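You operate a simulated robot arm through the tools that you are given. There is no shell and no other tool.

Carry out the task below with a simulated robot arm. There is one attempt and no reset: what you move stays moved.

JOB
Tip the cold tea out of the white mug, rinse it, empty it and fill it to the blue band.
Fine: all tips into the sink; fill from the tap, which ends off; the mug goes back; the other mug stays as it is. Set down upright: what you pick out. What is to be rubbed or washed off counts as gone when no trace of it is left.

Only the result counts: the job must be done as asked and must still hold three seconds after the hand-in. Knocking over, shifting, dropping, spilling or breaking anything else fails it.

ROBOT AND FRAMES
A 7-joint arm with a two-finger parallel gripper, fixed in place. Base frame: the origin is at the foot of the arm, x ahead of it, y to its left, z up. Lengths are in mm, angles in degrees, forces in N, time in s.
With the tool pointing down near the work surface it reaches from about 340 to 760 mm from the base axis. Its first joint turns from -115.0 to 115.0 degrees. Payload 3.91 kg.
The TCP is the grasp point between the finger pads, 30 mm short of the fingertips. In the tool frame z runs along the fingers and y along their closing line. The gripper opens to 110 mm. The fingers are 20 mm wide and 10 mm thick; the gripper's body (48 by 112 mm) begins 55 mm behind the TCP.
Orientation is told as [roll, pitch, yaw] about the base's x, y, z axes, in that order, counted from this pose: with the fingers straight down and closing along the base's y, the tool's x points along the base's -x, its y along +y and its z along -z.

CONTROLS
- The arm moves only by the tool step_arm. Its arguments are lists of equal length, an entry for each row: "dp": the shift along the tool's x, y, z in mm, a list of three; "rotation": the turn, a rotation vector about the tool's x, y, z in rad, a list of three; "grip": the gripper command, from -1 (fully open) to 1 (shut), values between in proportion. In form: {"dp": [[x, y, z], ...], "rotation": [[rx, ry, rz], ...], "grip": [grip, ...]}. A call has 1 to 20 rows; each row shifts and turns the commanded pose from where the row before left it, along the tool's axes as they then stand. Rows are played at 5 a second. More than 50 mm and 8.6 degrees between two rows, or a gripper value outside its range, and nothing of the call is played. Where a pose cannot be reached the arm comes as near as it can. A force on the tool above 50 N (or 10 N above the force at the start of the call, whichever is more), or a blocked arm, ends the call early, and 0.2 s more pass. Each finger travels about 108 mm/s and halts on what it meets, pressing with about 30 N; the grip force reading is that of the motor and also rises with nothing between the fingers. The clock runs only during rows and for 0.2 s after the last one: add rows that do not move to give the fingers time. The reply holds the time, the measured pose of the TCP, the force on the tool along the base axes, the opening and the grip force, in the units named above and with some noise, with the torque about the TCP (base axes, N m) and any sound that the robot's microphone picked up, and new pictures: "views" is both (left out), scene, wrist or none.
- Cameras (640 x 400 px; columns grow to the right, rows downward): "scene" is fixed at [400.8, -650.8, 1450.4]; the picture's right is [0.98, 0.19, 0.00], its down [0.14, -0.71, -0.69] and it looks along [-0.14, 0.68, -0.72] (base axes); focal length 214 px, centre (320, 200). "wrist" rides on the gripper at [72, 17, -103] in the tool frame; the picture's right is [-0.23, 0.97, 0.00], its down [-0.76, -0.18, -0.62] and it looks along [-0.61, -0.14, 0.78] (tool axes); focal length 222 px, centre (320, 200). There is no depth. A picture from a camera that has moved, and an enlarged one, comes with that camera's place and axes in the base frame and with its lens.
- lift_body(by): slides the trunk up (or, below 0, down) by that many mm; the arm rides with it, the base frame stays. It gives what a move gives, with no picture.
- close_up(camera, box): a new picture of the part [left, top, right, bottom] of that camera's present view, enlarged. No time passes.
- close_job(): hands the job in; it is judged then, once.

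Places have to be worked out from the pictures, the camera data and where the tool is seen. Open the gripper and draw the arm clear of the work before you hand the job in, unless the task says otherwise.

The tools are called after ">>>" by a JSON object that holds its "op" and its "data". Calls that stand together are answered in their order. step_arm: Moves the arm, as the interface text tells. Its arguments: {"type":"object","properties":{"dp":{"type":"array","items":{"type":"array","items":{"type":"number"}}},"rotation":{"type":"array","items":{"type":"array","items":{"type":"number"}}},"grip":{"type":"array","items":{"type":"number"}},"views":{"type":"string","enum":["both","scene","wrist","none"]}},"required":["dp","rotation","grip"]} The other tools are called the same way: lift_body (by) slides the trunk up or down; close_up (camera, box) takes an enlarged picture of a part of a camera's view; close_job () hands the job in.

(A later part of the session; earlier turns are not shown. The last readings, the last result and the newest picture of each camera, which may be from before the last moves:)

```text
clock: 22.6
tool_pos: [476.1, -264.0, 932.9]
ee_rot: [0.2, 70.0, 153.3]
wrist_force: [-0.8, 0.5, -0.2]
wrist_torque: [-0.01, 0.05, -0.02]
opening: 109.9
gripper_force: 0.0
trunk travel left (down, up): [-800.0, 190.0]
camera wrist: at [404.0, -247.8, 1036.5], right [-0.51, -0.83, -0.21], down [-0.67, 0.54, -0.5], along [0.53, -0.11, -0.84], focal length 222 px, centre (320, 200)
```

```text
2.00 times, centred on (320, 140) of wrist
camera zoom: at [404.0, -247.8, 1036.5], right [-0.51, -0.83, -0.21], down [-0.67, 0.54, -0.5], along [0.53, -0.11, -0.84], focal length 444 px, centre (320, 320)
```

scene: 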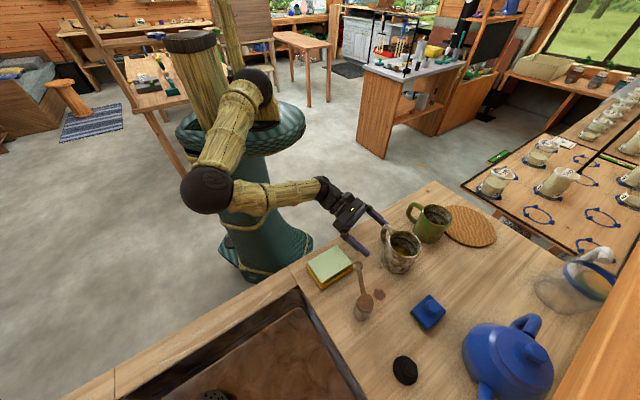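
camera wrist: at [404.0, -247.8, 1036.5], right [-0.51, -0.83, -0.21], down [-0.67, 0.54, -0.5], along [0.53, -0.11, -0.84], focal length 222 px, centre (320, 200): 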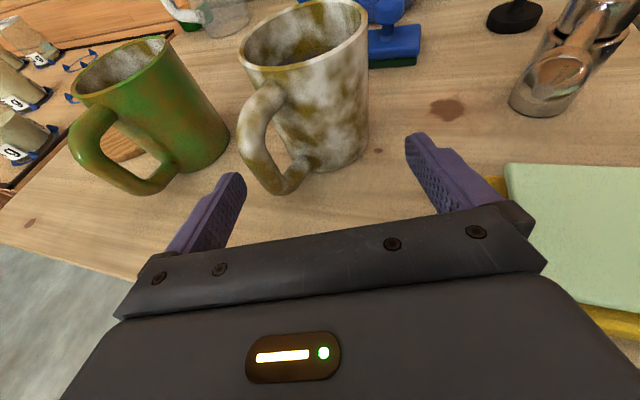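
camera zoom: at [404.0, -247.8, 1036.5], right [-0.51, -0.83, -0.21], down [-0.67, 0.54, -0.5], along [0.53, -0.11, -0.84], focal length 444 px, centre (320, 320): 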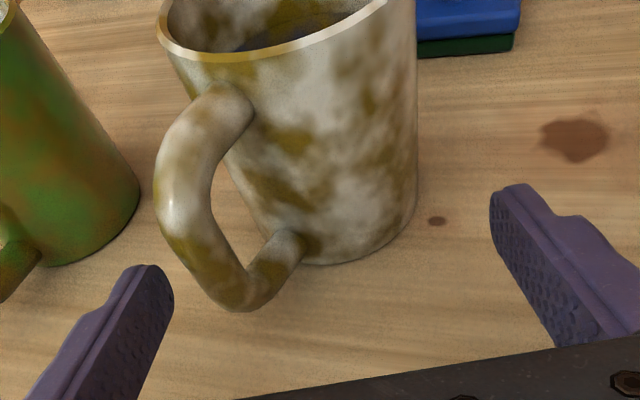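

The mug is upright, its axis now at about (557, -311), and its handle top reaches almost to the rim. I'll take a steeper grip, with the tool 45° down, so the palm stays above the handle and the pads hold the upper wall. I'll rise, tilt and line up above the mug first.

>>> {"op": "step_arm", "data": {"dp": [[46, 0, -16.8], [46, 0, -16.8], [46, 0, -16.8], [0, 0, 0], [0, 0, 0], [0, 0, 0], [31.4, 2.75, 31.4], [31.4, 2.75, 31.4], [0, 0, 0]], "rotation": [[0, 0, 0], [0, 0, 0], [0, 0, 0], [0, -0.1454, 0], [0, -0.1454, 0], [0, -0.1454, 0], [0, 0, 0], [0, 0, 0], [0, 0, 0]], "grip": [-1, -1, -1, -1, -1, -1, -1, -1, -1]}}

>>> {"op": "close_up", "data": {"camera": "wrist", "box": [160, 40, 480, 240]}}

```text
clock: 24.6
tool_pos: [552.2, -311.0, 1078.9]
ee_rot: [-0.1, 45.0, 153.1]
wrist_force: [-0.3, -0.3, 0.4]
wrist_torque: [0.02, 0.0, 0.0]
opening: 110.1
gripper_force: 0.0
trunk travel left (down, up): [-800.0, 190.0]
camera wrist: at [525.5, -316.1, 1204.6], right [-0.58, -0.8, -0.16], down [-0.79, 0.6, -0.1], along [0.17, 0.07, -0.98], focal length 222 px, centre (320, 200)
```

scene: 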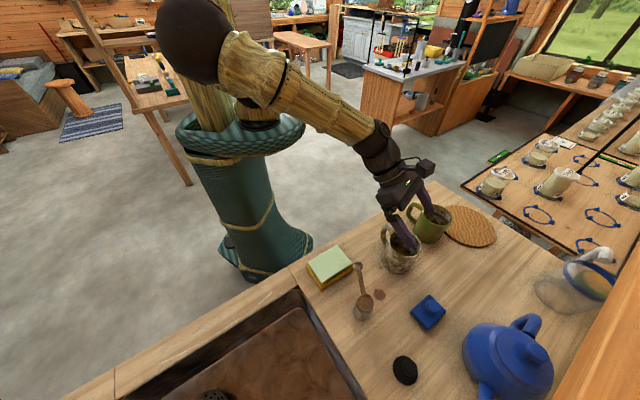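
wrist: 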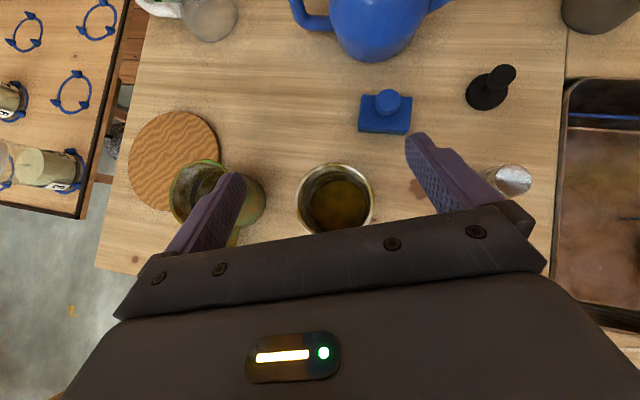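

```text
2.00 times, centred on (320, 140) of wrist
camera zoom: at [525.5, -316.1, 1204.6], right [-0.58, -0.8, -0.16], down [-0.79, 0.6, -0.1], along [0.17, 0.07, -0.98], focal length 444 px, centre (320, 320)
```

zoom: 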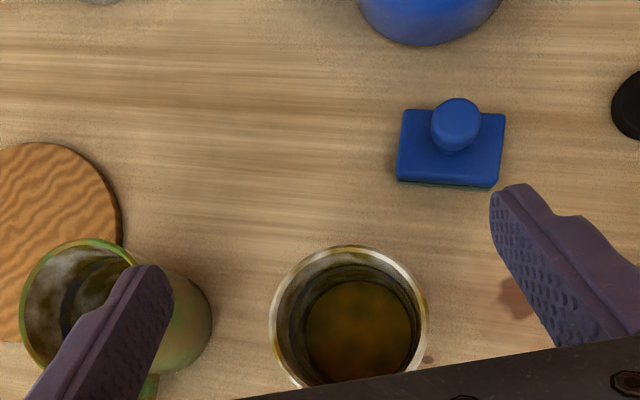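

The view straight down confirms the mug axis at (556, -311), centred within 2 mm between the fingers. I'll go down 124 mm so the pads reach the upper wall.

>>> {"op": "step_arm", "data": {"dp": [[-29.2, 0, 29.2], [-29.2, 0, 29.2], [-29.2, 0, 29.2], [0, 0, 0]], "rotation": [[0, 0, 0], [0, 0, 0], [0, 0, 0], [0, 0, 0]], "grip": [-1, -1, -1, -1]}}

>>> {"op": "close_up", "data": {"camera": "scene", "box": [360, 190, 460, 280]}}

>>> {"op": "close_up", "data": {"camera": "wrist", "box": [160, 40, 480, 240]}}

```text
clock: 25.6
tool_pos: [553.6, -308.6, 954.8]
ee_rot: [-0.1, 44.9, 153.2]
wrist_force: [0.0, -0.6, -0.7]
wrist_torque: [0.02, -0.02, 0.0]
opening: 110.1
gripper_force: 0.0
trunk travel left (down, up): [-800.0, 190.0]
camera wrist: at [527.1, -314.6, 1080.3], right [-0.58, -0.8, -0.16], down [-0.79, 0.6, -0.1], along [0.17, 0.07, -0.98], focal length 222 px, centre (320, 200)
```

scene: 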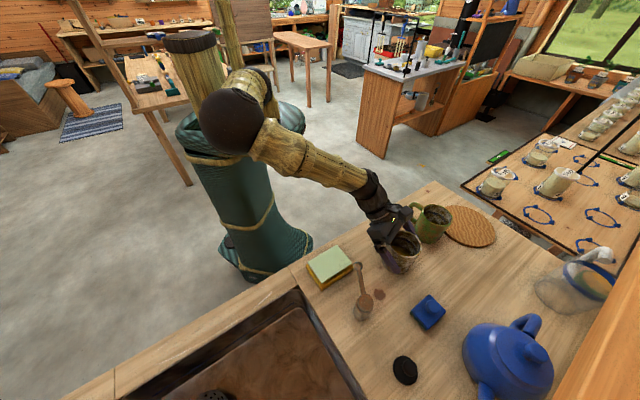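
wrist: 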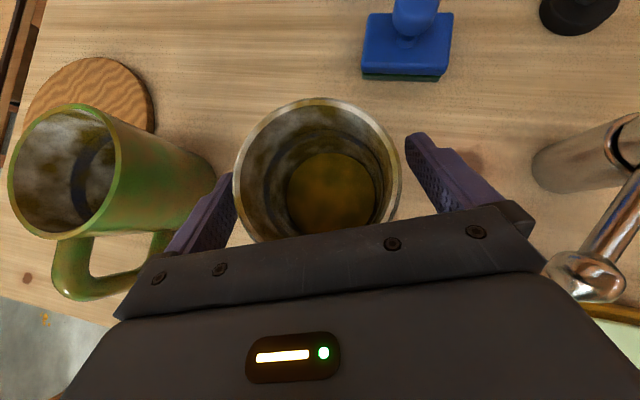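

```text
4.44 times, centred on (410, 235) of scene
camera zoom: at [400.8, -650.8, 1450.4], right [0.98, 0.19, 0.0], down [0.14, -0.71, -0.69], along [-0.14, 0.68, -0.72], focal length 953 px, centre (-80, 44)
```

zoom: 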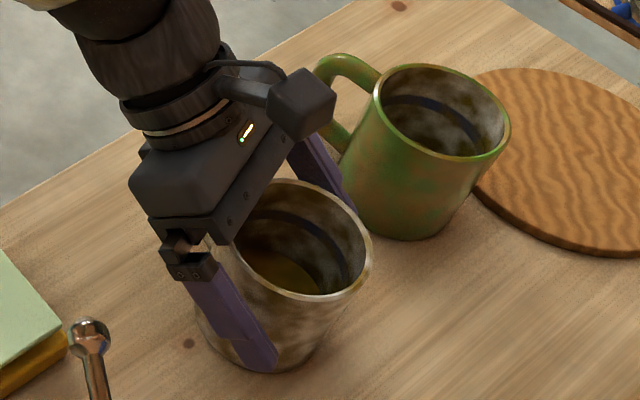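

```text
2.00 times, centred on (320, 140) of wrist
camera zoom: at [527.1, -314.6, 1080.3], right [-0.58, -0.8, -0.16], down [-0.79, 0.6, -0.1], along [0.17, 0.07, -0.98], focal length 444 px, centre (320, 320)
```

zoom: 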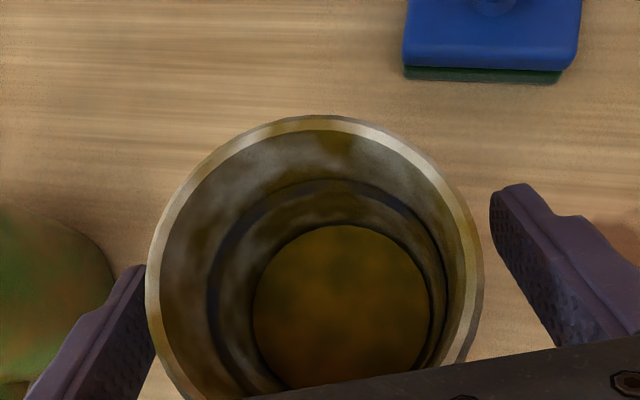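

The mug hasn't moved and sits centred between the pads. I'll close the gripper on it.

>>> {"op": "step_arm", "data": {"dp": [[0, 0, 0], [0, 0, 0], [0, 0, 0], [0, 0, 0]], "rotation": [[0, 0, 0], [0, 0, 0], [0, 0, 0], [0, 0, 0]], "grip": [0, 0.5, 1, 1], "views": "wrist"}}

>>> {"op": "close_up", "data": {"camera": "scene", "box": [360, 190, 460, 280]}}

```text
clock: 26.6
tool_pos: [554.8, -308.9, 955.8]
ee_rot: [0.0, 45.1, 153.1]
wrist_force: [0.2, -0.3, 0.1]
wrist_torque: [-0.02, 0.0, 0.01]
opening: 83.2
gripper_force: 30.1
trunk travel left (down, up): [-800.0, 190.0]
camera wrist: at [527.5, -314.9, 1080.1], right [-0.58, -0.8, -0.16], down [-0.79, 0.6, -0.1], along [0.17, 0.07, -0.98], focal length 222 px, centre (320, 200)
```

wrist: 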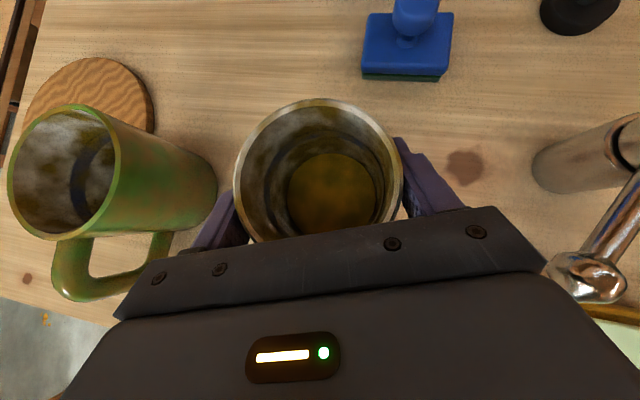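

```text
4.44 times, centred on (410, 235) of scene
camera zoom: at [400.8, -650.8, 1450.4], right [0.98, 0.19, 0.0], down [0.14, -0.71, -0.69], along [-0.14, 0.68, -0.72], focal length 953 px, centre (-80, 44)
```

zoom: 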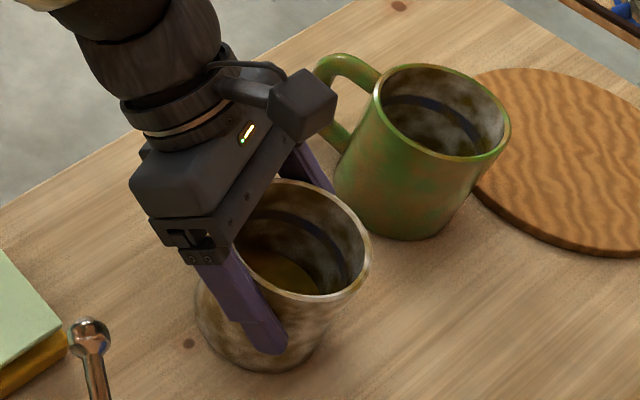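

The mug is held at 83 mm with 30 N. I'll lift it slowly by 130 mm so its base clears the lever.

>>> {"op": "step_arm", "data": {"dp": [[7, 0, -7], [14, 0, -14], [17.7, 0, -17.7], [17.7, 0, -17.7], [17.7, 0, -17.7], [12, 0, -12], [6, 0, -6], [0, 0, 0]], "rotation": [[0, 0, 0], [0, 0, 0], [0, 0, 0], [0, 0, 0], [0, 0, 0], [0, 0, 0], [0, 0, 0], [0, 0, 0]], "grip": [1, 1, 1, 1, 1, 1, 1, 1]}}

>>> {"op": "close_up", "data": {"camera": "scene", "box": [340, 130, 480, 270]}}

```text
clock: 28.4
tool_pos: [553.2, -310.7, 1087.5]
ee_rot: [0.0, 45.0, 153.2]
wrist_force: [0.2, 0.3, -3.8]
wrist_torque: [-0.01, -0.03, 0.02]
opening: 83.4
gripper_force: 30.7
trunk travel left (down, up): [-800.0, 190.0]
camera wrist: at [527.5, -316.3, 1212.2], right [-0.58, -0.8, -0.16], down [-0.79, 0.6, -0.1], along [0.17, 0.07, -0.98], focal length 222 px, centre (320, 200)
```

scene: 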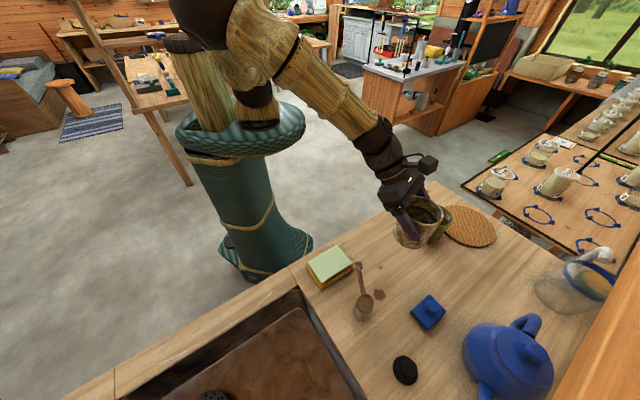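
wrist: 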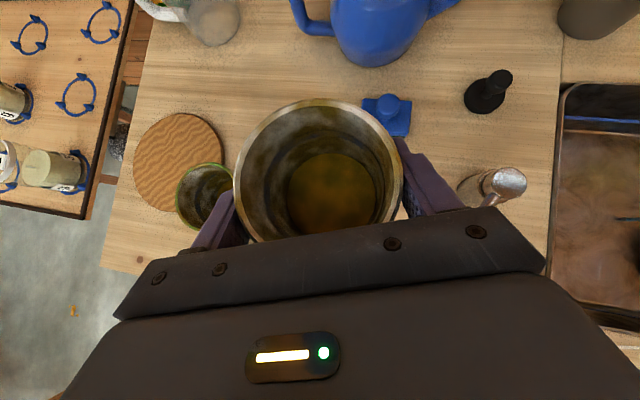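

```text
2.86 times, centred on (410, 200) of scene
camera zoom: at [400.8, -650.8, 1450.4], right [0.98, 0.19, 0.0], down [0.14, -0.71, -0.69], along [-0.14, 0.68, -0.72], focal length 613 px, centre (63, 200)
```

zoom: 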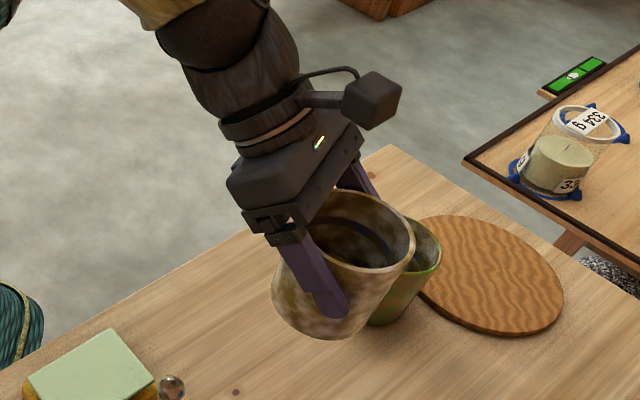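

The mug lifted cleanly at about 0.4 kg, upright and with no slip. Now I'll swing it around the base axis toward the sink, in two halves so I can correct the radius.

>>> {"op": "step_arm", "data": {"dp": [[-0.6, 20, -0.6], [-1.2, 40, -1.2], [-1.2, 40, -1.2], [-1.2, 40, -1.2], [-1.2, 40, -1.2], [-1.2, 40, -1.2], [-0.6, 20, -0.6], [0, 0, 0]], "rotation": [[-0.0221, 0, 0.0221], [-0.0442, 0, 0.0442], [-0.0442, 0, 0.0442], [-0.0442, 0, 0.0442], [-0.0442, 0, 0.0442], [-0.0442, 0, 0.0442], [-0.0221, 0, 0.0221], [0, 0, 0]], "grip": [1, 1, 1, 1, 1, 1, 1, 1]}}

```text
clock: 30.2
tool_pos: [405.3, -496.5, 1085.4]
ee_rot: [0.1, 44.9, 131.7]
wrist_force: [-0.1, 0.1, -3.6]
wrist_torque: [-0.03, 0.01, -0.03]
opening: 83.0
gripper_force: 30.0
trunk travel left (down, up): [-800.0, 190.0]
camera wrist: at [377.7, -491.5, 1210.2], right [-0.83, -0.53, -0.16], down [-0.52, 0.85, -0.1], along [0.19, 0.0, -0.98], focal length 222 px, centre (320, 200)
```

scene: 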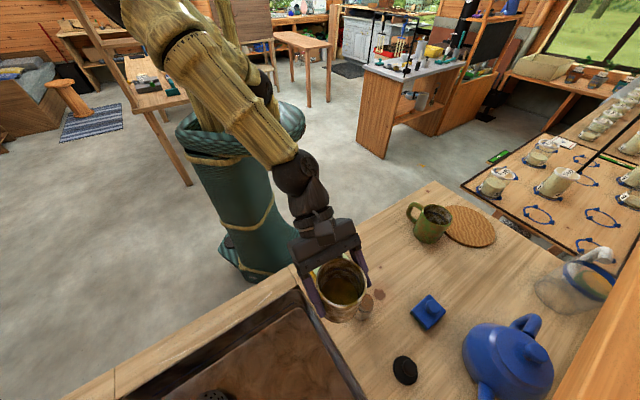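
wrist: 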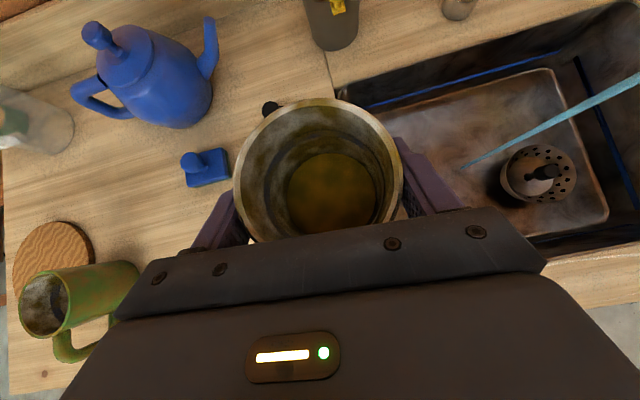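

The radius held at 641 mm as planned, and the stream shows at about (268, -677). I'll finish the swing so the mug hangs over the sink on the near side of the stream.

>>> {"op": "step_arm", "data": {"dp": [[-0.6, 20, -0.6], [-1.2, 40, -1.2], [-1.2, 40, -1.2], [-1.2, 40, -1.2], [-1.2, 40, -1.2], [-1.2, 40, -1.2], [-0.6, 20, -0.6], [0, 0, 0]], "rotation": [[-0.0221, 0, 0.0221], [-0.0442, 0, 0.0442], [-0.0442, 0, 0.0442], [-0.0442, 0, 0.0442], [-0.0442, 0, 0.0442], [-0.0442, 0, 0.0442], [-0.0221, 0, 0.0221], [0, 0, 0]], "grip": [1, 1, 1, 1, 1, 1, 1, 1]}}

>>> {"op": "close_up", "data": {"camera": "scene", "box": [100, 380, 380, 400]}}

```text
clock: 32.0
tool_pos: [197.8, -616.6, 1084.3]
ee_rot: [0.0, 45.0, 110.2]
wrist_force: [0.6, 0.2, -3.1]
wrist_torque: [-0.06, 0.02, -0.02]
opening: 83.1
gripper_force: 30.1
trunk travel left (down, up): [-800.0, 190.0]
camera wrist: at [174.7, -602.9, 1209.9], right [-0.97, -0.19, -0.16], down [-0.17, 0.98, -0.1], along [0.18, -0.07, -0.98], focal length 222 px, centre (320, 200)
```

scene: 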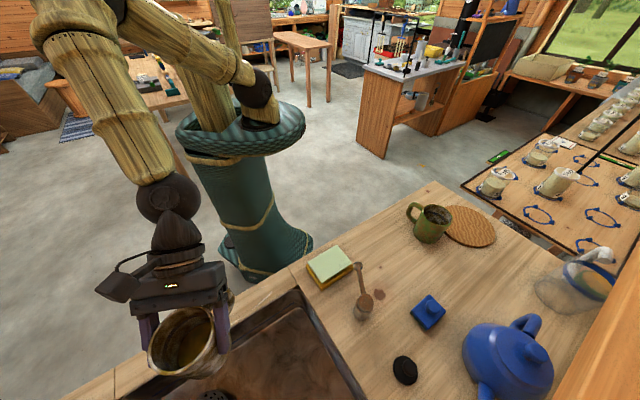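
wrist: 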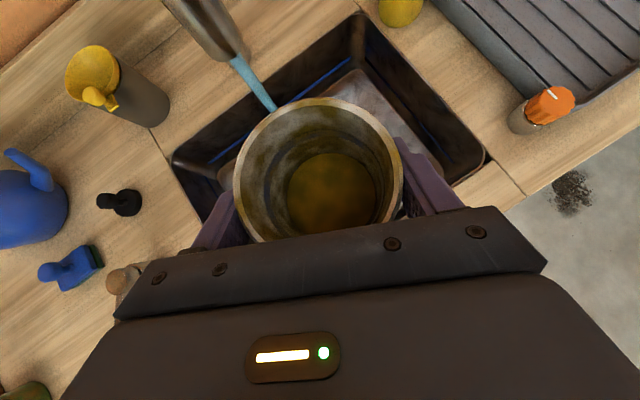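

```text
2.29 times, centred on (240, 390) of scene
camera zoom: at [400.8, -650.8, 1450.4], right [0.98, 0.19, 0.0], down [0.14, -0.71, -0.69], along [-0.14, 0.68, -0.72], focal length 490 px, centre (503, -234)
```

zoom: 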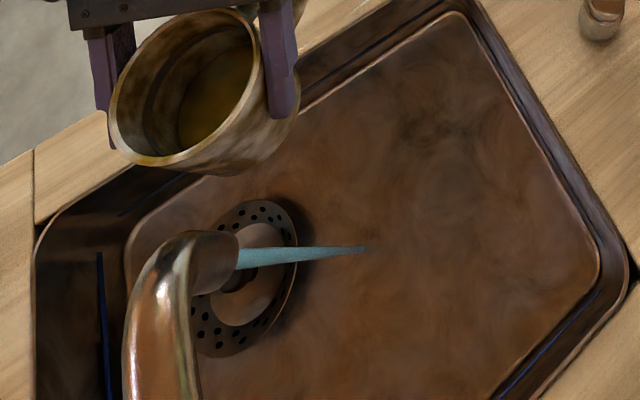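

The mug hangs upright over the sink, clear of the spout. I'll shift it a little right and lower, then start rolling the tool (-90° about its axis) so the tea pours out toward the middle of the sink.

>>> {"op": "step_arm", "data": {"dp": [[-13, 18.3, 22.4], [-13, 18.3, 22.4], [-13, 18.3, 22.4], [0, 0, 0], [0, 0, 0], [0, 0, 0], [0, 0, 0], [0, 0, 0], [0, 0, 0], [0, 0, 0], [0, 0, 0], [0, 0, 0], [0, 0, 0], [0, 0, 0], [0, 0, 0]], "rotation": [[0, 0, 0], [0, 0, 0], [0, 0, 0], [0, 0, -0.1428], [0, 0, -0.1428], [0, 0, -0.1428], [0, 0, -0.1428], [0, 0, -0.1428], [0, 0, -0.1428], [0, 0, -0.1428], [0, 0, -0.1428], [0, 0, -0.1428], [0, 0, -0.1428], [0, 0, -0.1428], [0, 0, 0]], "grip": [1, 1, 1, 1, 1, 1, 1, 1, 1, 1, 1, 1, 1, 1, 1]}}

>>> {"op": "close_up", "data": {"camera": "scene", "box": [60, 380, 340, 400]}}

```text
clock: 35.2
tool_pos: [154.4, -654.1, 1010.7]
ee_rot: [45.0, 0.0, -159.7]
wrist_force: [0.5, 0.2, -3.3]
wrist_torque: [0.08, -0.09, 0.0]
opening: 83.3
gripper_force: 29.9
trunk travel left (down, up): [-800.0, 190.0]
camera wrist: at [201.2, -573.3, 1096.7], right [0.03, -0.72, 0.69], down [-0.91, 0.27, 0.32], along [-0.41, -0.64, -0.65], focal length 222 px, centre (320, 200)
```

scene: 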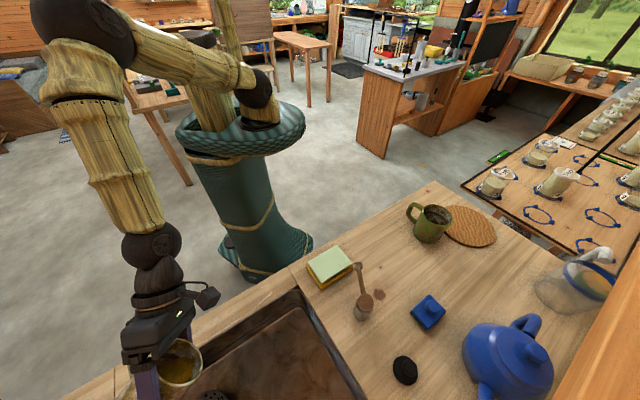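
wrist: 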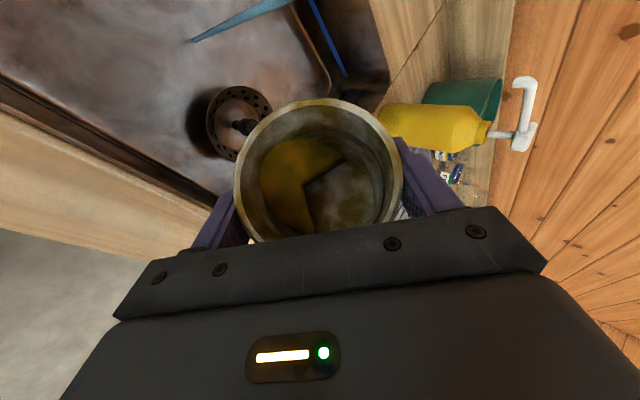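

```text
2.29 times, centred on (200, 390) of scene
camera zoom: at [400.8, -650.8, 1450.4], right [0.98, 0.19, 0.0], down [0.14, -0.71, -0.69], along [-0.14, 0.68, -0.72], focal length 490 px, centre (594, -234)
```

zoom: 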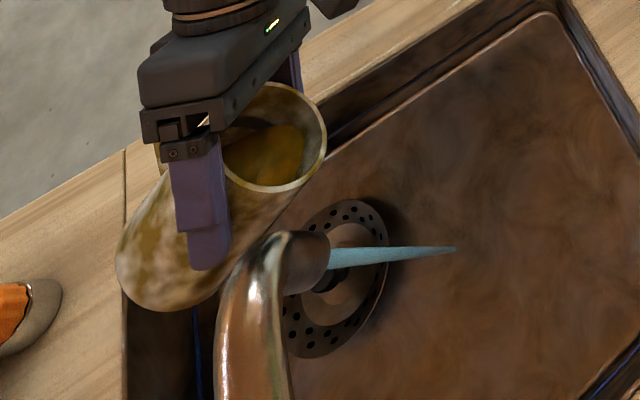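

No tea has left yet; it is just settling toward the lip. I'll move 35 mm further over the sink for margin, then raise the tool toward level and roll on until the mug is well past horizontal.

>>> {"op": "step_arm", "data": {"dp": [[0, 24.7, 24.7], [0, 0, 0], [0, 0, 0], [0, 0, 0], [0, 0, 0], [0, 0, 0], [0, 0, 0], [0, 0, 0]], "rotation": [[0, 0, 0], [-0.131, 0, 0], [-0.131, 0, 0], [-0.131, 0, 0], [-0.131, 0, 0], [-0.131, 0, 0], [-0.131, 0, 0], [0, 0, 0]], "grip": [1, 1, 1, 1, 1, 1, 1, 1]}}

>>> {"op": "close_up", "data": {"camera": "scene", "box": [60, 380, 340, 400]}}

```text
clock: 37.0
tool_pos: [164.2, -686.7, 1010.4]
ee_rot: [90.2, 0.0, -159.8]
wrist_force: [0.8, 0.6, -2.5]
wrist_torque: [0.09, -0.07, 0.05]
opening: 83.3
gripper_force: 30.5
trunk travel left (down, up): [-800.0, 190.0]
camera wrist: at [197.7, -565.8, 1028.5], right [-0.21, -0.08, 0.97], down [-0.93, 0.32, -0.18], along [-0.3, -0.94, -0.14], focal length 222 px, centre (320, 200)
```

scene: 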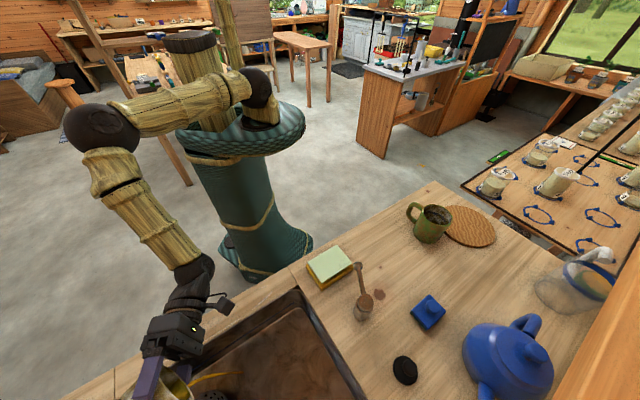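
wrist: 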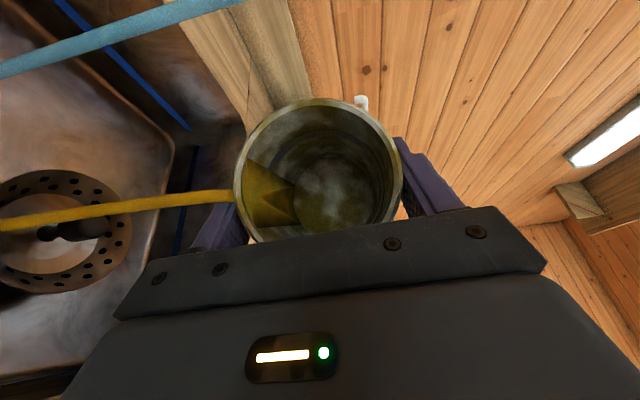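

```text
2.29 times, centred on (200, 390) of scene
camera zoom: at [400.8, -650.8, 1450.4], right [0.98, 0.19, 0.0], down [0.14, -0.71, -0.69], along [-0.14, 0.68, -0.72], focal length 490 px, centre (594, -234)
```

zoom: 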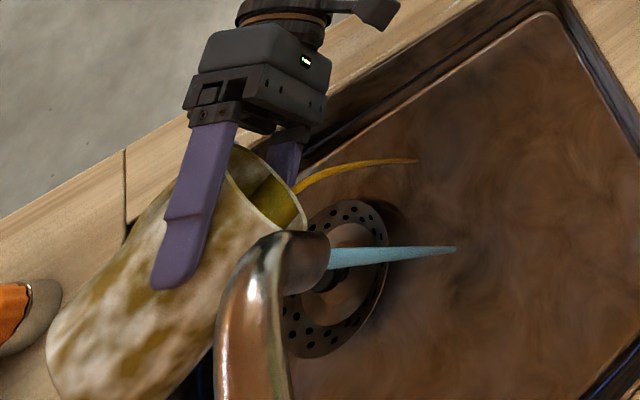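

The tea is running out in a clean arc onto the sink floor. I'll roll another 66° and hold until it stops.

>>> {"op": "step_arm", "data": {"dp": [[0, 0, 0], [0, 0, 0], [0, 0, 0], [0, 0, 0], [0, 0, 0], [0, 0, 0], [0, 0, 0], [0, 0, 0], [0, 0, 0], [0, 0, 0], [0, 0, 0], [0, 0, 0], [0, 0, 0], [0, 0, 0]], "rotation": [[0, 0, -0.1], [0, 0, -0.145], [0, 0, -0.145], [0, 0, -0.145], [0, 0, -0.145], [0, 0, -0.145], [0, 0, -0.145], [0, 0, -0.145], [0, 0, -0.1], [0, 0, 0], [0, 0, 0], [0, 0, 0], [0, 0, 0], [0, 0, 0]], "grip": [1, 1, 1, 1, 1, 1, 1, 1, 1, 1, 1, 1, 1, 1]}}

>>> {"op": "close_up", "data": {"camera": "scene", "box": [60, 380, 340, 400]}}

>>> {"op": "close_up", "data": {"camera": "wrist", "box": [220, 80, 420, 240]}}

```text
clock: 40.0
tool_pos: [166.1, -687.2, 1011.0]
ee_rot: [90.1, -69.5, -159.9]
wrist_force: [-0.4, -0.3, -3.8]
wrist_torque: [0.03, 0.0, 0.0]
opening: 83.2
gripper_force: 30.2
trunk travel left (down, up): [-800.0, 190.0]
camera wrist: at [169.0, -577.3, 949.5], right [0.78, 0.29, 0.55], down [-0.62, 0.44, 0.65], along [-0.05, -0.85, 0.52], focal length 222 px, centre (320, 200)
```

scene: 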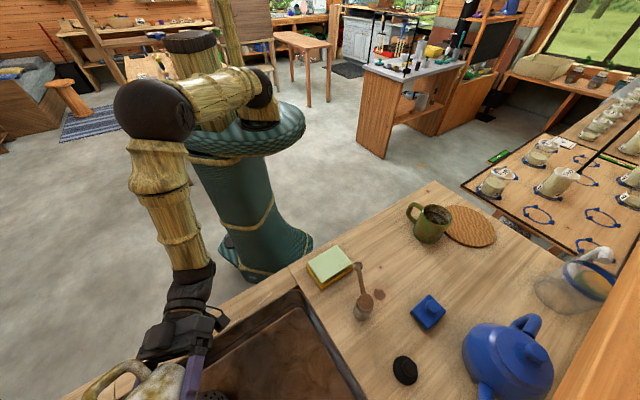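
wrist: 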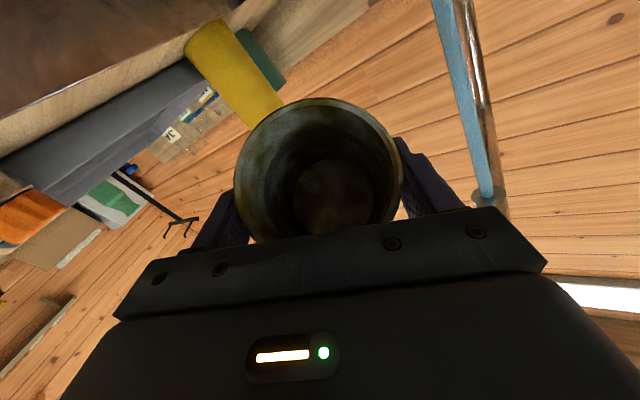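

```text
2.29 times, centred on (200, 390) of scene
camera zoom: at [400.8, -650.8, 1450.4], right [0.98, 0.19, 0.0], down [0.14, -0.71, -0.69], along [-0.14, 0.68, -0.72], focal length 490 px, centre (594, -234)
```

zoom: 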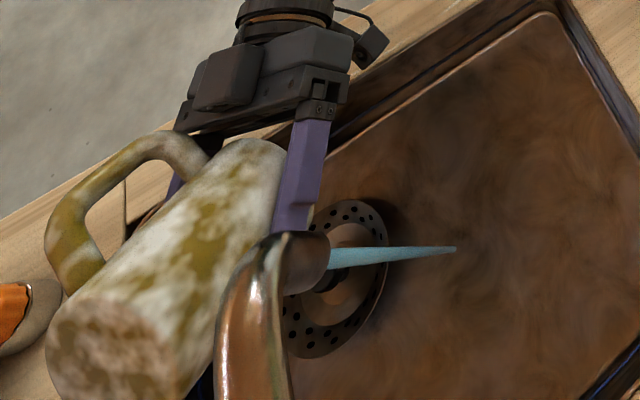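

```text
2.50 times, centred on (320, 160) of wrist
camera zoom: at [169.0, -577.3, 949.5], right [0.78, 0.29, 0.55], down [-0.62, 0.44, 0.65], along [-0.05, -0.85, 0.52], focal length 555 px, centre (320, 300)
```

zoom: 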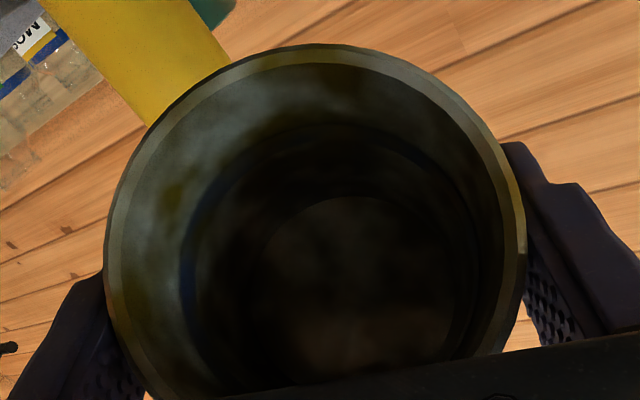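

The tea is all out, and the camera shows an empty interior. I'll reverse the motions to bring the mug upright again, without pictures for the first part.

>>> {"op": "step_arm", "data": {"dp": [[0, 0, 0], [0, 0, 0], [0, 0, 0], [0, 0, 0], [0, 0, 0], [0, 0, 0], [0, 0, 0], [0, 0, 0], [0, 0, 0], [0, 0, 0], [0, 0, 0], [0, 0, 0], [0, 0, 0], [0, 0, 0], [0, 0, 0], [0, 0, 0]], "rotation": [[0, 0, 0.1], [0, 0, 0.145], [0, 0, 0.145], [0, 0, 0.145], [0, 0, 0.145], [0, 0, 0.145], [0, 0, 0.145], [0, 0, 0.145], [0, 0, 0.1], [0.131, 0, 0], [0.131, 0, 0], [0.131, 0, 0], [0.131, 0, 0], [0.131, 0, 0], [0.131, 0, 0], [0, 0, 0]], "grip": [1, 1, 1, 1, 1, 1, 1, 1, 1, 1, 1, 1, 1, 1, 1, 1], "views": "none"}}

>>> {"op": "step_arm", "data": {"dp": [[0, 0, 0], [0, 0, 0], [0, 0, 0], [0, 0, 0], [0, 0, 0], [0, 0, 0], [0, 0, 0], [0, 0, 0], [0, 0, 0], [0, 0, 0], [0, 0, 0], [-21.6, 0, 21.6], [-21.6, 0, 21.6], [0, 0, 0]], "rotation": [[0, 0, 0.1428], [0, 0, 0.1428], [0, 0, 0.1428], [0, 0, 0.1428], [0, 0, 0.1428], [0, 0, 0.1428], [0, 0, 0.1428], [0, 0, 0.1428], [0, 0, 0.1428], [0, 0, 0.1428], [0, 0, 0.1428], [0, 0, 0], [0, 0, 0], [0, 0, 0]], "grip": [1, 1, 1, 1, 1, 1, 1, 1, 1, 1, 1, 1, 1, 1]}}

>>> {"op": "close_up", "data": {"camera": "scene", "box": [60, 380, 340, 400]}}

>>> {"op": "close_up", "data": {"camera": "wrist", "box": [220, 80, 420, 240]}}

```text
clock: 43.4
tool_pos: [165.5, -686.8, 1010.7]
ee_rot: [45.0, 0.0, -159.9]
wrist_force: [0.8, -0.1, -2.4]
wrist_torque: [0.08, -0.06, -0.01]
opening: 83.2
gripper_force: 29.8
trunk travel left (down, up): [-800.0, 190.0]
```

```text
clock: 46.4
tool_pos: [164.7, -687.5, 950.9]
ee_rot: [0.1, 44.9, 110.2]
wrist_force: [-0.6, 1.0, -2.8]
wrist_torque: [0.0, 0.01, 0.03]
opening: 83.4
gripper_force: 29.0
trunk travel left (down, up): [-800.0, 190.0]
camera wrist: at [142.3, -673.0, 1075.1], right [-0.97, -0.19, -0.16], down [-0.17, 0.98, -0.1], along [0.18, -0.07, -0.98], focal length 222 px, centre (320, 200)
```

scene: 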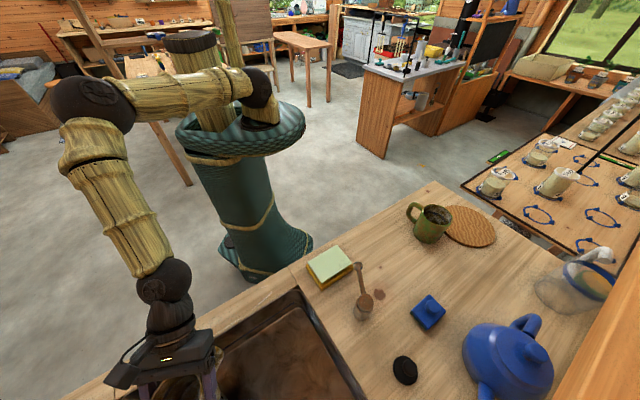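
wrist: 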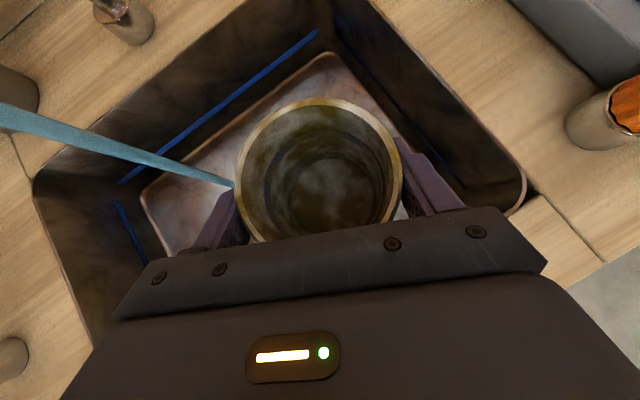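

```text
2.29 times, centred on (200, 390) of scene
camera zoom: at [400.8, -650.8, 1450.4], right [0.98, 0.19, 0.0], down [0.14, -0.71, -0.69], along [-0.14, 0.68, -0.72], focal length 490 px, centre (594, -234)
```

zoom: 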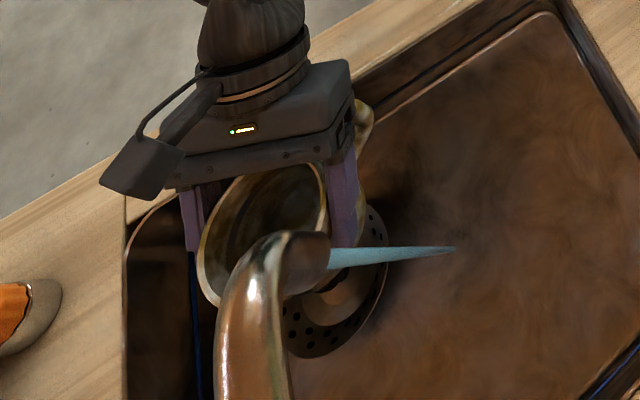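

```text
2.50 times, centred on (320, 160) of wrist
camera zoom: at [142.3, -673.0, 1075.1], right [-0.97, -0.19, -0.16], down [-0.17, 0.98, -0.1], along [0.18, -0.07, -0.98], focal length 555 px, centre (320, 300)
```

zoom: 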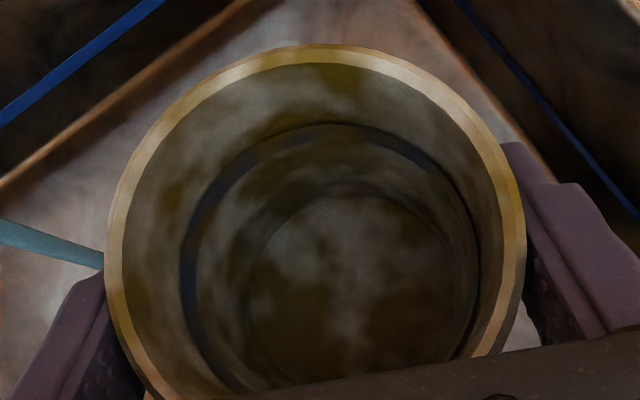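

The mug is upright and empty. I'll slide it left under the stream at about (269, -682), aiming the water just ahead of its centre and keeping the camera below the spout.

>>> {"op": "step_arm", "data": {"dp": [[4, -33.3, 4], [4, -33.3, 4], [4, -33.3, 4], [0, 0, 0]], "rotation": [[0, 0, 0], [0, 0, 0], [0, 0, 0], [0, 0, 0]], "grip": [1, 1, 1, 1]}}

>>> {"op": "close_up", "data": {"camera": "scene", "box": [60, 380, 340, 400]}}

>>> {"op": "close_up", "data": {"camera": "wrist", "box": [220, 80, 420, 240]}}

```text
clock: 47.4
tool_pos: [263.0, -669.7, 949.6]
ee_rot: [0.0, 44.9, 110.2]
wrist_force: [0.2, 0.1, -3.2]
wrist_torque: [-0.01, -0.01, -0.01]
opening: 82.9
gripper_force: 29.8
trunk travel left (down, up): [-800.0, 190.0]
camera wrist: at [241.5, -655.7, 1074.4], right [-0.97, -0.19, -0.16], down [-0.17, 0.98, -0.1], along [0.18, -0.07, -0.98], focal length 222 px, centre (320, 200)
```

scene: 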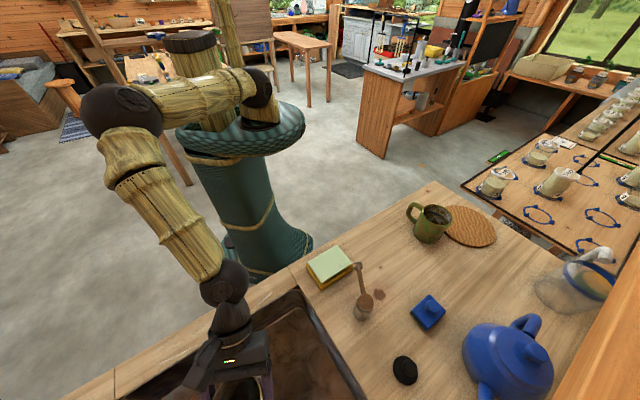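
wrist: 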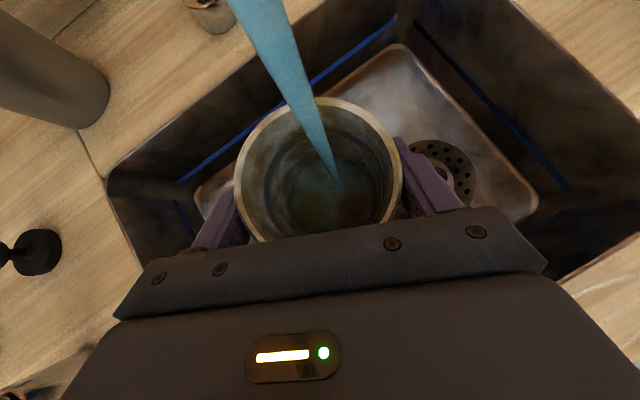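

```text
2.29 times, centred on (200, 390) of scene
camera zoom: at [400.8, -650.8, 1450.4], right [0.98, 0.19, 0.0], down [0.14, -0.71, -0.69], along [-0.14, 0.68, -0.72], focal length 490 px, centre (594, -234)
```

zoom: 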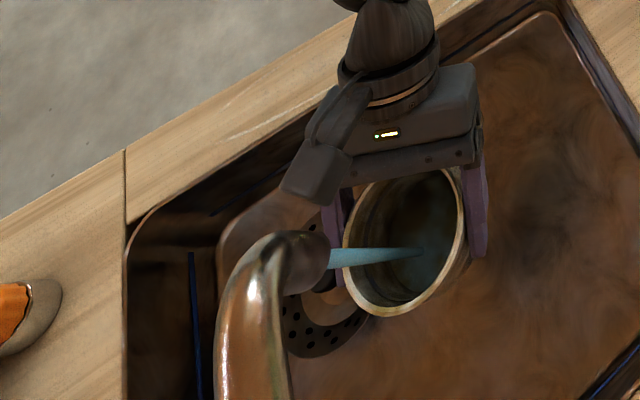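

```text
2.50 times, centred on (320, 160) of wrist
camera zoom: at [241.5, -655.7, 1074.4], right [-0.97, -0.19, -0.16], down [-0.17, 0.98, -0.1], along [0.18, -0.07, -0.98], focal length 555 px, centre (320, 300)
```

zoom: 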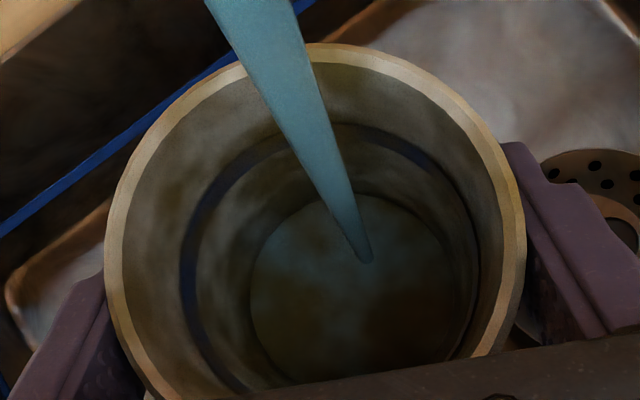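

The stream falls straight into the mug. I'll hold still for 2 s and watch how fast the level rises.

>>> {"op": "step_arm", "data": {"dp": [[0, 0, 0], [0, 0, 0], [0, 0, 0], [0, 0, 0], [0, 0, 0], [0, 0, 0], [0, 0, 0], [0, 0, 0], [0, 0, 0], [0, 0, 0]], "rotation": [[0, 0, 0], [0, 0, 0], [0, 0, 0], [0, 0, 0], [0, 0, 0], [0, 0, 0], [0, 0, 0], [0, 0, 0], [0, 0, 0], [0, 0, 0]], "grip": [1, 1, 1, 1, 1, 1, 1, 1, 1, 1], "views": "none"}}

>>> {"op": "close_up", "data": {"camera": "wrist", "box": [220, 80, 420, 240]}}

```text
clock: 49.6
tool_pos: [265.3, -670.2, 948.7]
ee_rot: [0.1, 45.0, 110.2]
wrist_force: [0.1, -0.2, -3.9]
wrist_torque: [-0.01, -0.03, 0.03]
opening: 83.2
gripper_force: 30.0
trunk travel left (down, up): [-800.0, 190.0]
```

```text
2.50 times, centred on (320, 160) of wrist
camera zoom: at [242.1, -655.7, 1074.2], right [-0.97, -0.19, -0.16], down [-0.17, 0.98, -0.1], along [0.18, -0.07, -0.98], focal length 555 px, centre (320, 300)
```

zoom: 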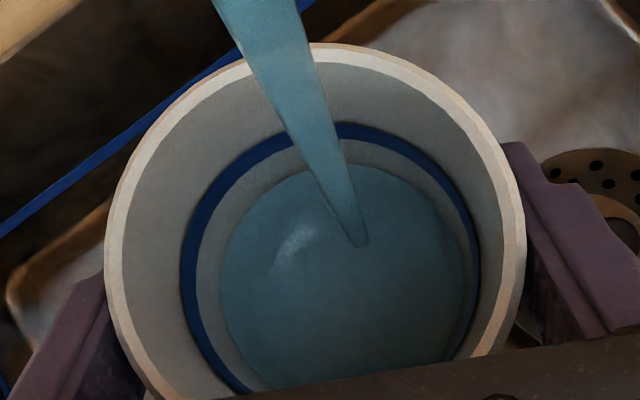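

The rinse has washed the mug back to clean white, and the band shows clearly. I'll slide it out of the stream, raise it, and begin the same tip-out over the sink.

>>> {"op": "step_arm", "data": {"dp": [[-4, 33.3, -4], [-4, 33.3, -4], [-4, 33.3, -4], [21.6, 0, -21.6], [21.6, 0, -21.6], [0, 0, 0], [0, 0, 0], [0, 0, 0], [0, 0, 0], [0, 0, 0], [0, 0, 0], [0, 0, 0], [0, 0, 0], [0, 0, 0], [0, 0, 0], [0, 0, 0], [0, 0, 0]], "rotation": [[0, 0, 0], [0, 0, 0], [0, 0, 0], [0, 0, 0], [0, 0, 0], [0, 0, -0.1428], [0, 0, -0.1428], [0, 0, -0.1428], [0, 0, -0.1428], [0, 0, -0.1428], [0, 0, -0.1428], [0, 0, -0.1428], [0, 0, -0.1428], [0, 0, -0.1428], [0, 0, -0.1428], [0, 0, -0.1428], [0, 0, 0]], "grip": [1, 1, 1, 1, 1, 1, 1, 1, 1, 1, 1, 1, 1, 1, 1, 1, 1]}}

>>> {"op": "close_up", "data": {"camera": "scene", "box": [60, 380, 340, 400]}}

```text
clock: 53.2
tool_pos: [165.6, -689.0, 1011.1]
ee_rot: [44.9, -0.2, -159.7]
wrist_force: [0.2, 0.1, -4.8]
wrist_torque: [0.08, -0.1, -0.04]
opening: 83.3
gripper_force: 29.8
trunk travel left (down, up): [-800.0, 190.0]
camera wrist: at [212.9, -606.6, 1096.4], right [0.03, -0.72, 0.69], down [-0.91, 0.27, 0.32], along [-0.41, -0.64, -0.65], focal length 222 px, centre (320, 200)
```

scene: 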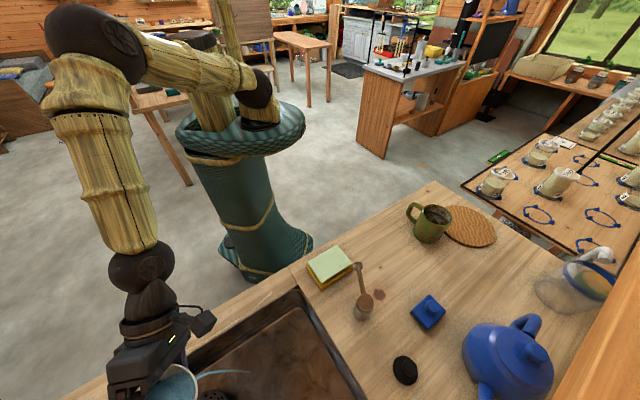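
wrist: 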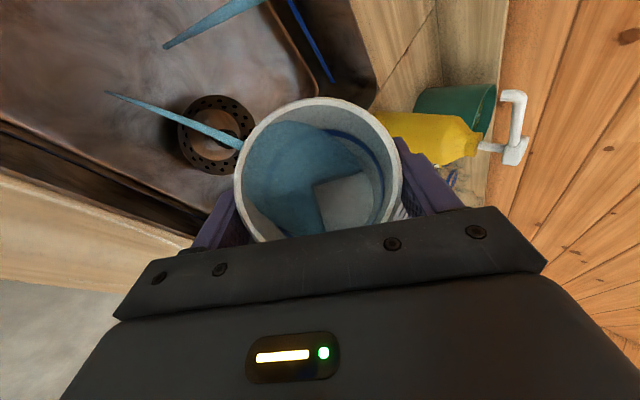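

```text
2.29 times, centred on (200, 390) of scene
camera zoom: at [400.8, -650.8, 1450.4], right [0.98, 0.19, 0.0], down [0.14, -0.71, -0.69], along [-0.14, 0.68, -0.72], focal length 490 px, centre (594, -234)
```

zoom: 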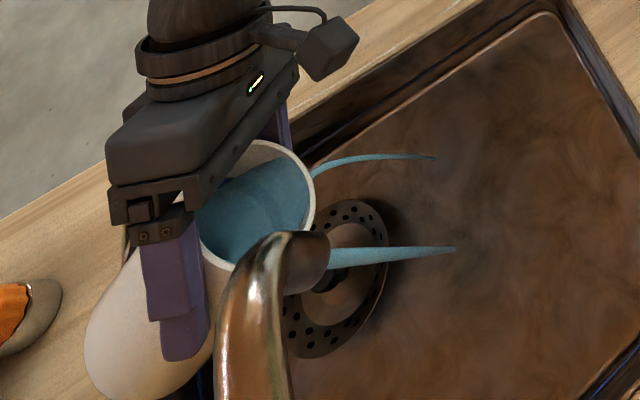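

The rinse water is pouring onto the sink floor. I'll carry on with the pitch up and the further roll to empty the mug completely, then hold.

>>> {"op": "step_arm", "data": {"dp": [[0, 0, 0], [0, 0, 0], [0, 0, 0], [0, 0, 0], [0, 0, 0], [0, 0, 0], [0, 0, 0], [0, 0, 0], [0, 0, 0], [0, 0, 0], [0, 0, 0], [0, 0, 0], [0, 0, 0], [0, 0, 0], [0, 0, 0], [0, 0, 0], [0, 0, 0], [0, 0, 0], [0, 0, 0], [0, 0, 0]], "rotation": [[-0.131, 0, 0], [-0.131, 0, 0], [-0.131, 0, 0], [-0.131, 0, 0], [-0.131, 0, 0], [-0.131, 0, 0], [0, 0, -0.1], [0, 0, -0.145], [0, 0, -0.145], [0, 0, -0.145], [0, 0, -0.145], [0, 0, -0.145], [0, 0, -0.145], [0, 0, -0.145], [0, 0, -0.1], [0, 0, 0], [0, 0, 0], [0, 0, 0], [0, 0, 0], [0, 0, 0]], "grip": [1, 1, 1, 1, 1, 1, 1, 1, 1, 1, 1, 1, 1, 1, 1, 1, 1, 1, 1, 1]}}

>>> {"op": "close_up", "data": {"camera": "wrist", "box": [220, 80, 420, 240]}}

>>> {"op": "close_up", "data": {"camera": "scene", "box": [60, 380, 340, 400]}}

```text
clock: 57.4
tool_pos: [164.9, -688.2, 1011.6]
ee_rot: [90.2, -69.6, -159.9]
wrist_force: [-0.5, -0.3, -3.2]
wrist_torque: [0.07, 0.0, 0.03]
opening: 83.0
gripper_force: 29.7
trunk travel left (down, up): [-800.0, 190.0]
camera wrist: at [168.4, -577.5, 950.1], right [0.78, 0.29, 0.55], down [-0.62, 0.44, 0.65], along [-0.05, -0.85, 0.52], focal length 222 px, centre (320, 200)
```

scene: 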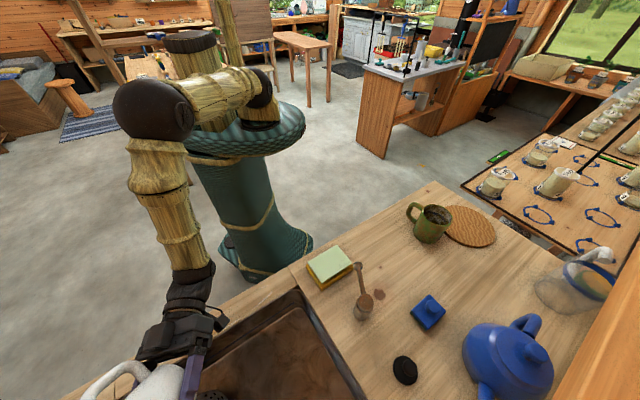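
wrist: 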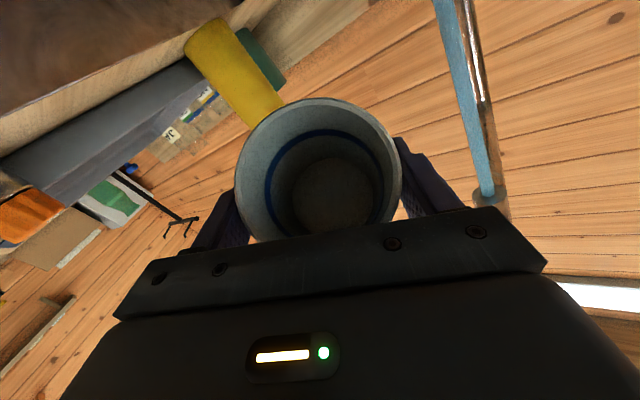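

```text
2.50 times, centred on (320, 160) of wrist
camera zoom: at [168.4, -577.5, 950.1], right [0.78, 0.29, 0.55], down [-0.62, 0.44, 0.65], along [-0.05, -0.85, 0.52], focal length 555 px, centre (320, 300)
```

zoom: 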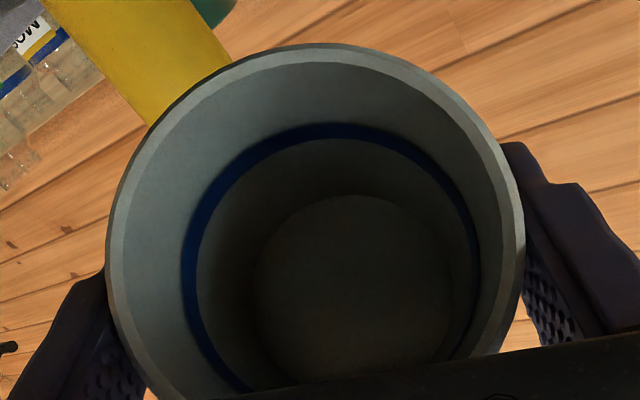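

```text
2.29 times, centred on (200, 390) of scene
camera zoom: at [400.8, -650.8, 1450.4], right [0.98, 0.19, 0.0], down [0.14, -0.71, -0.69], along [-0.14, 0.68, -0.72], focal length 490 px, centre (594, -234)
```

zoom: 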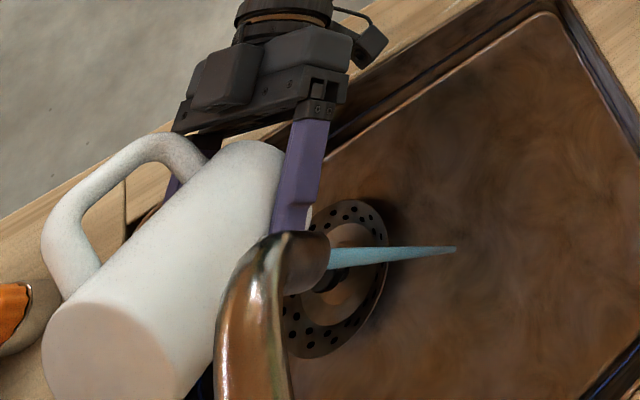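

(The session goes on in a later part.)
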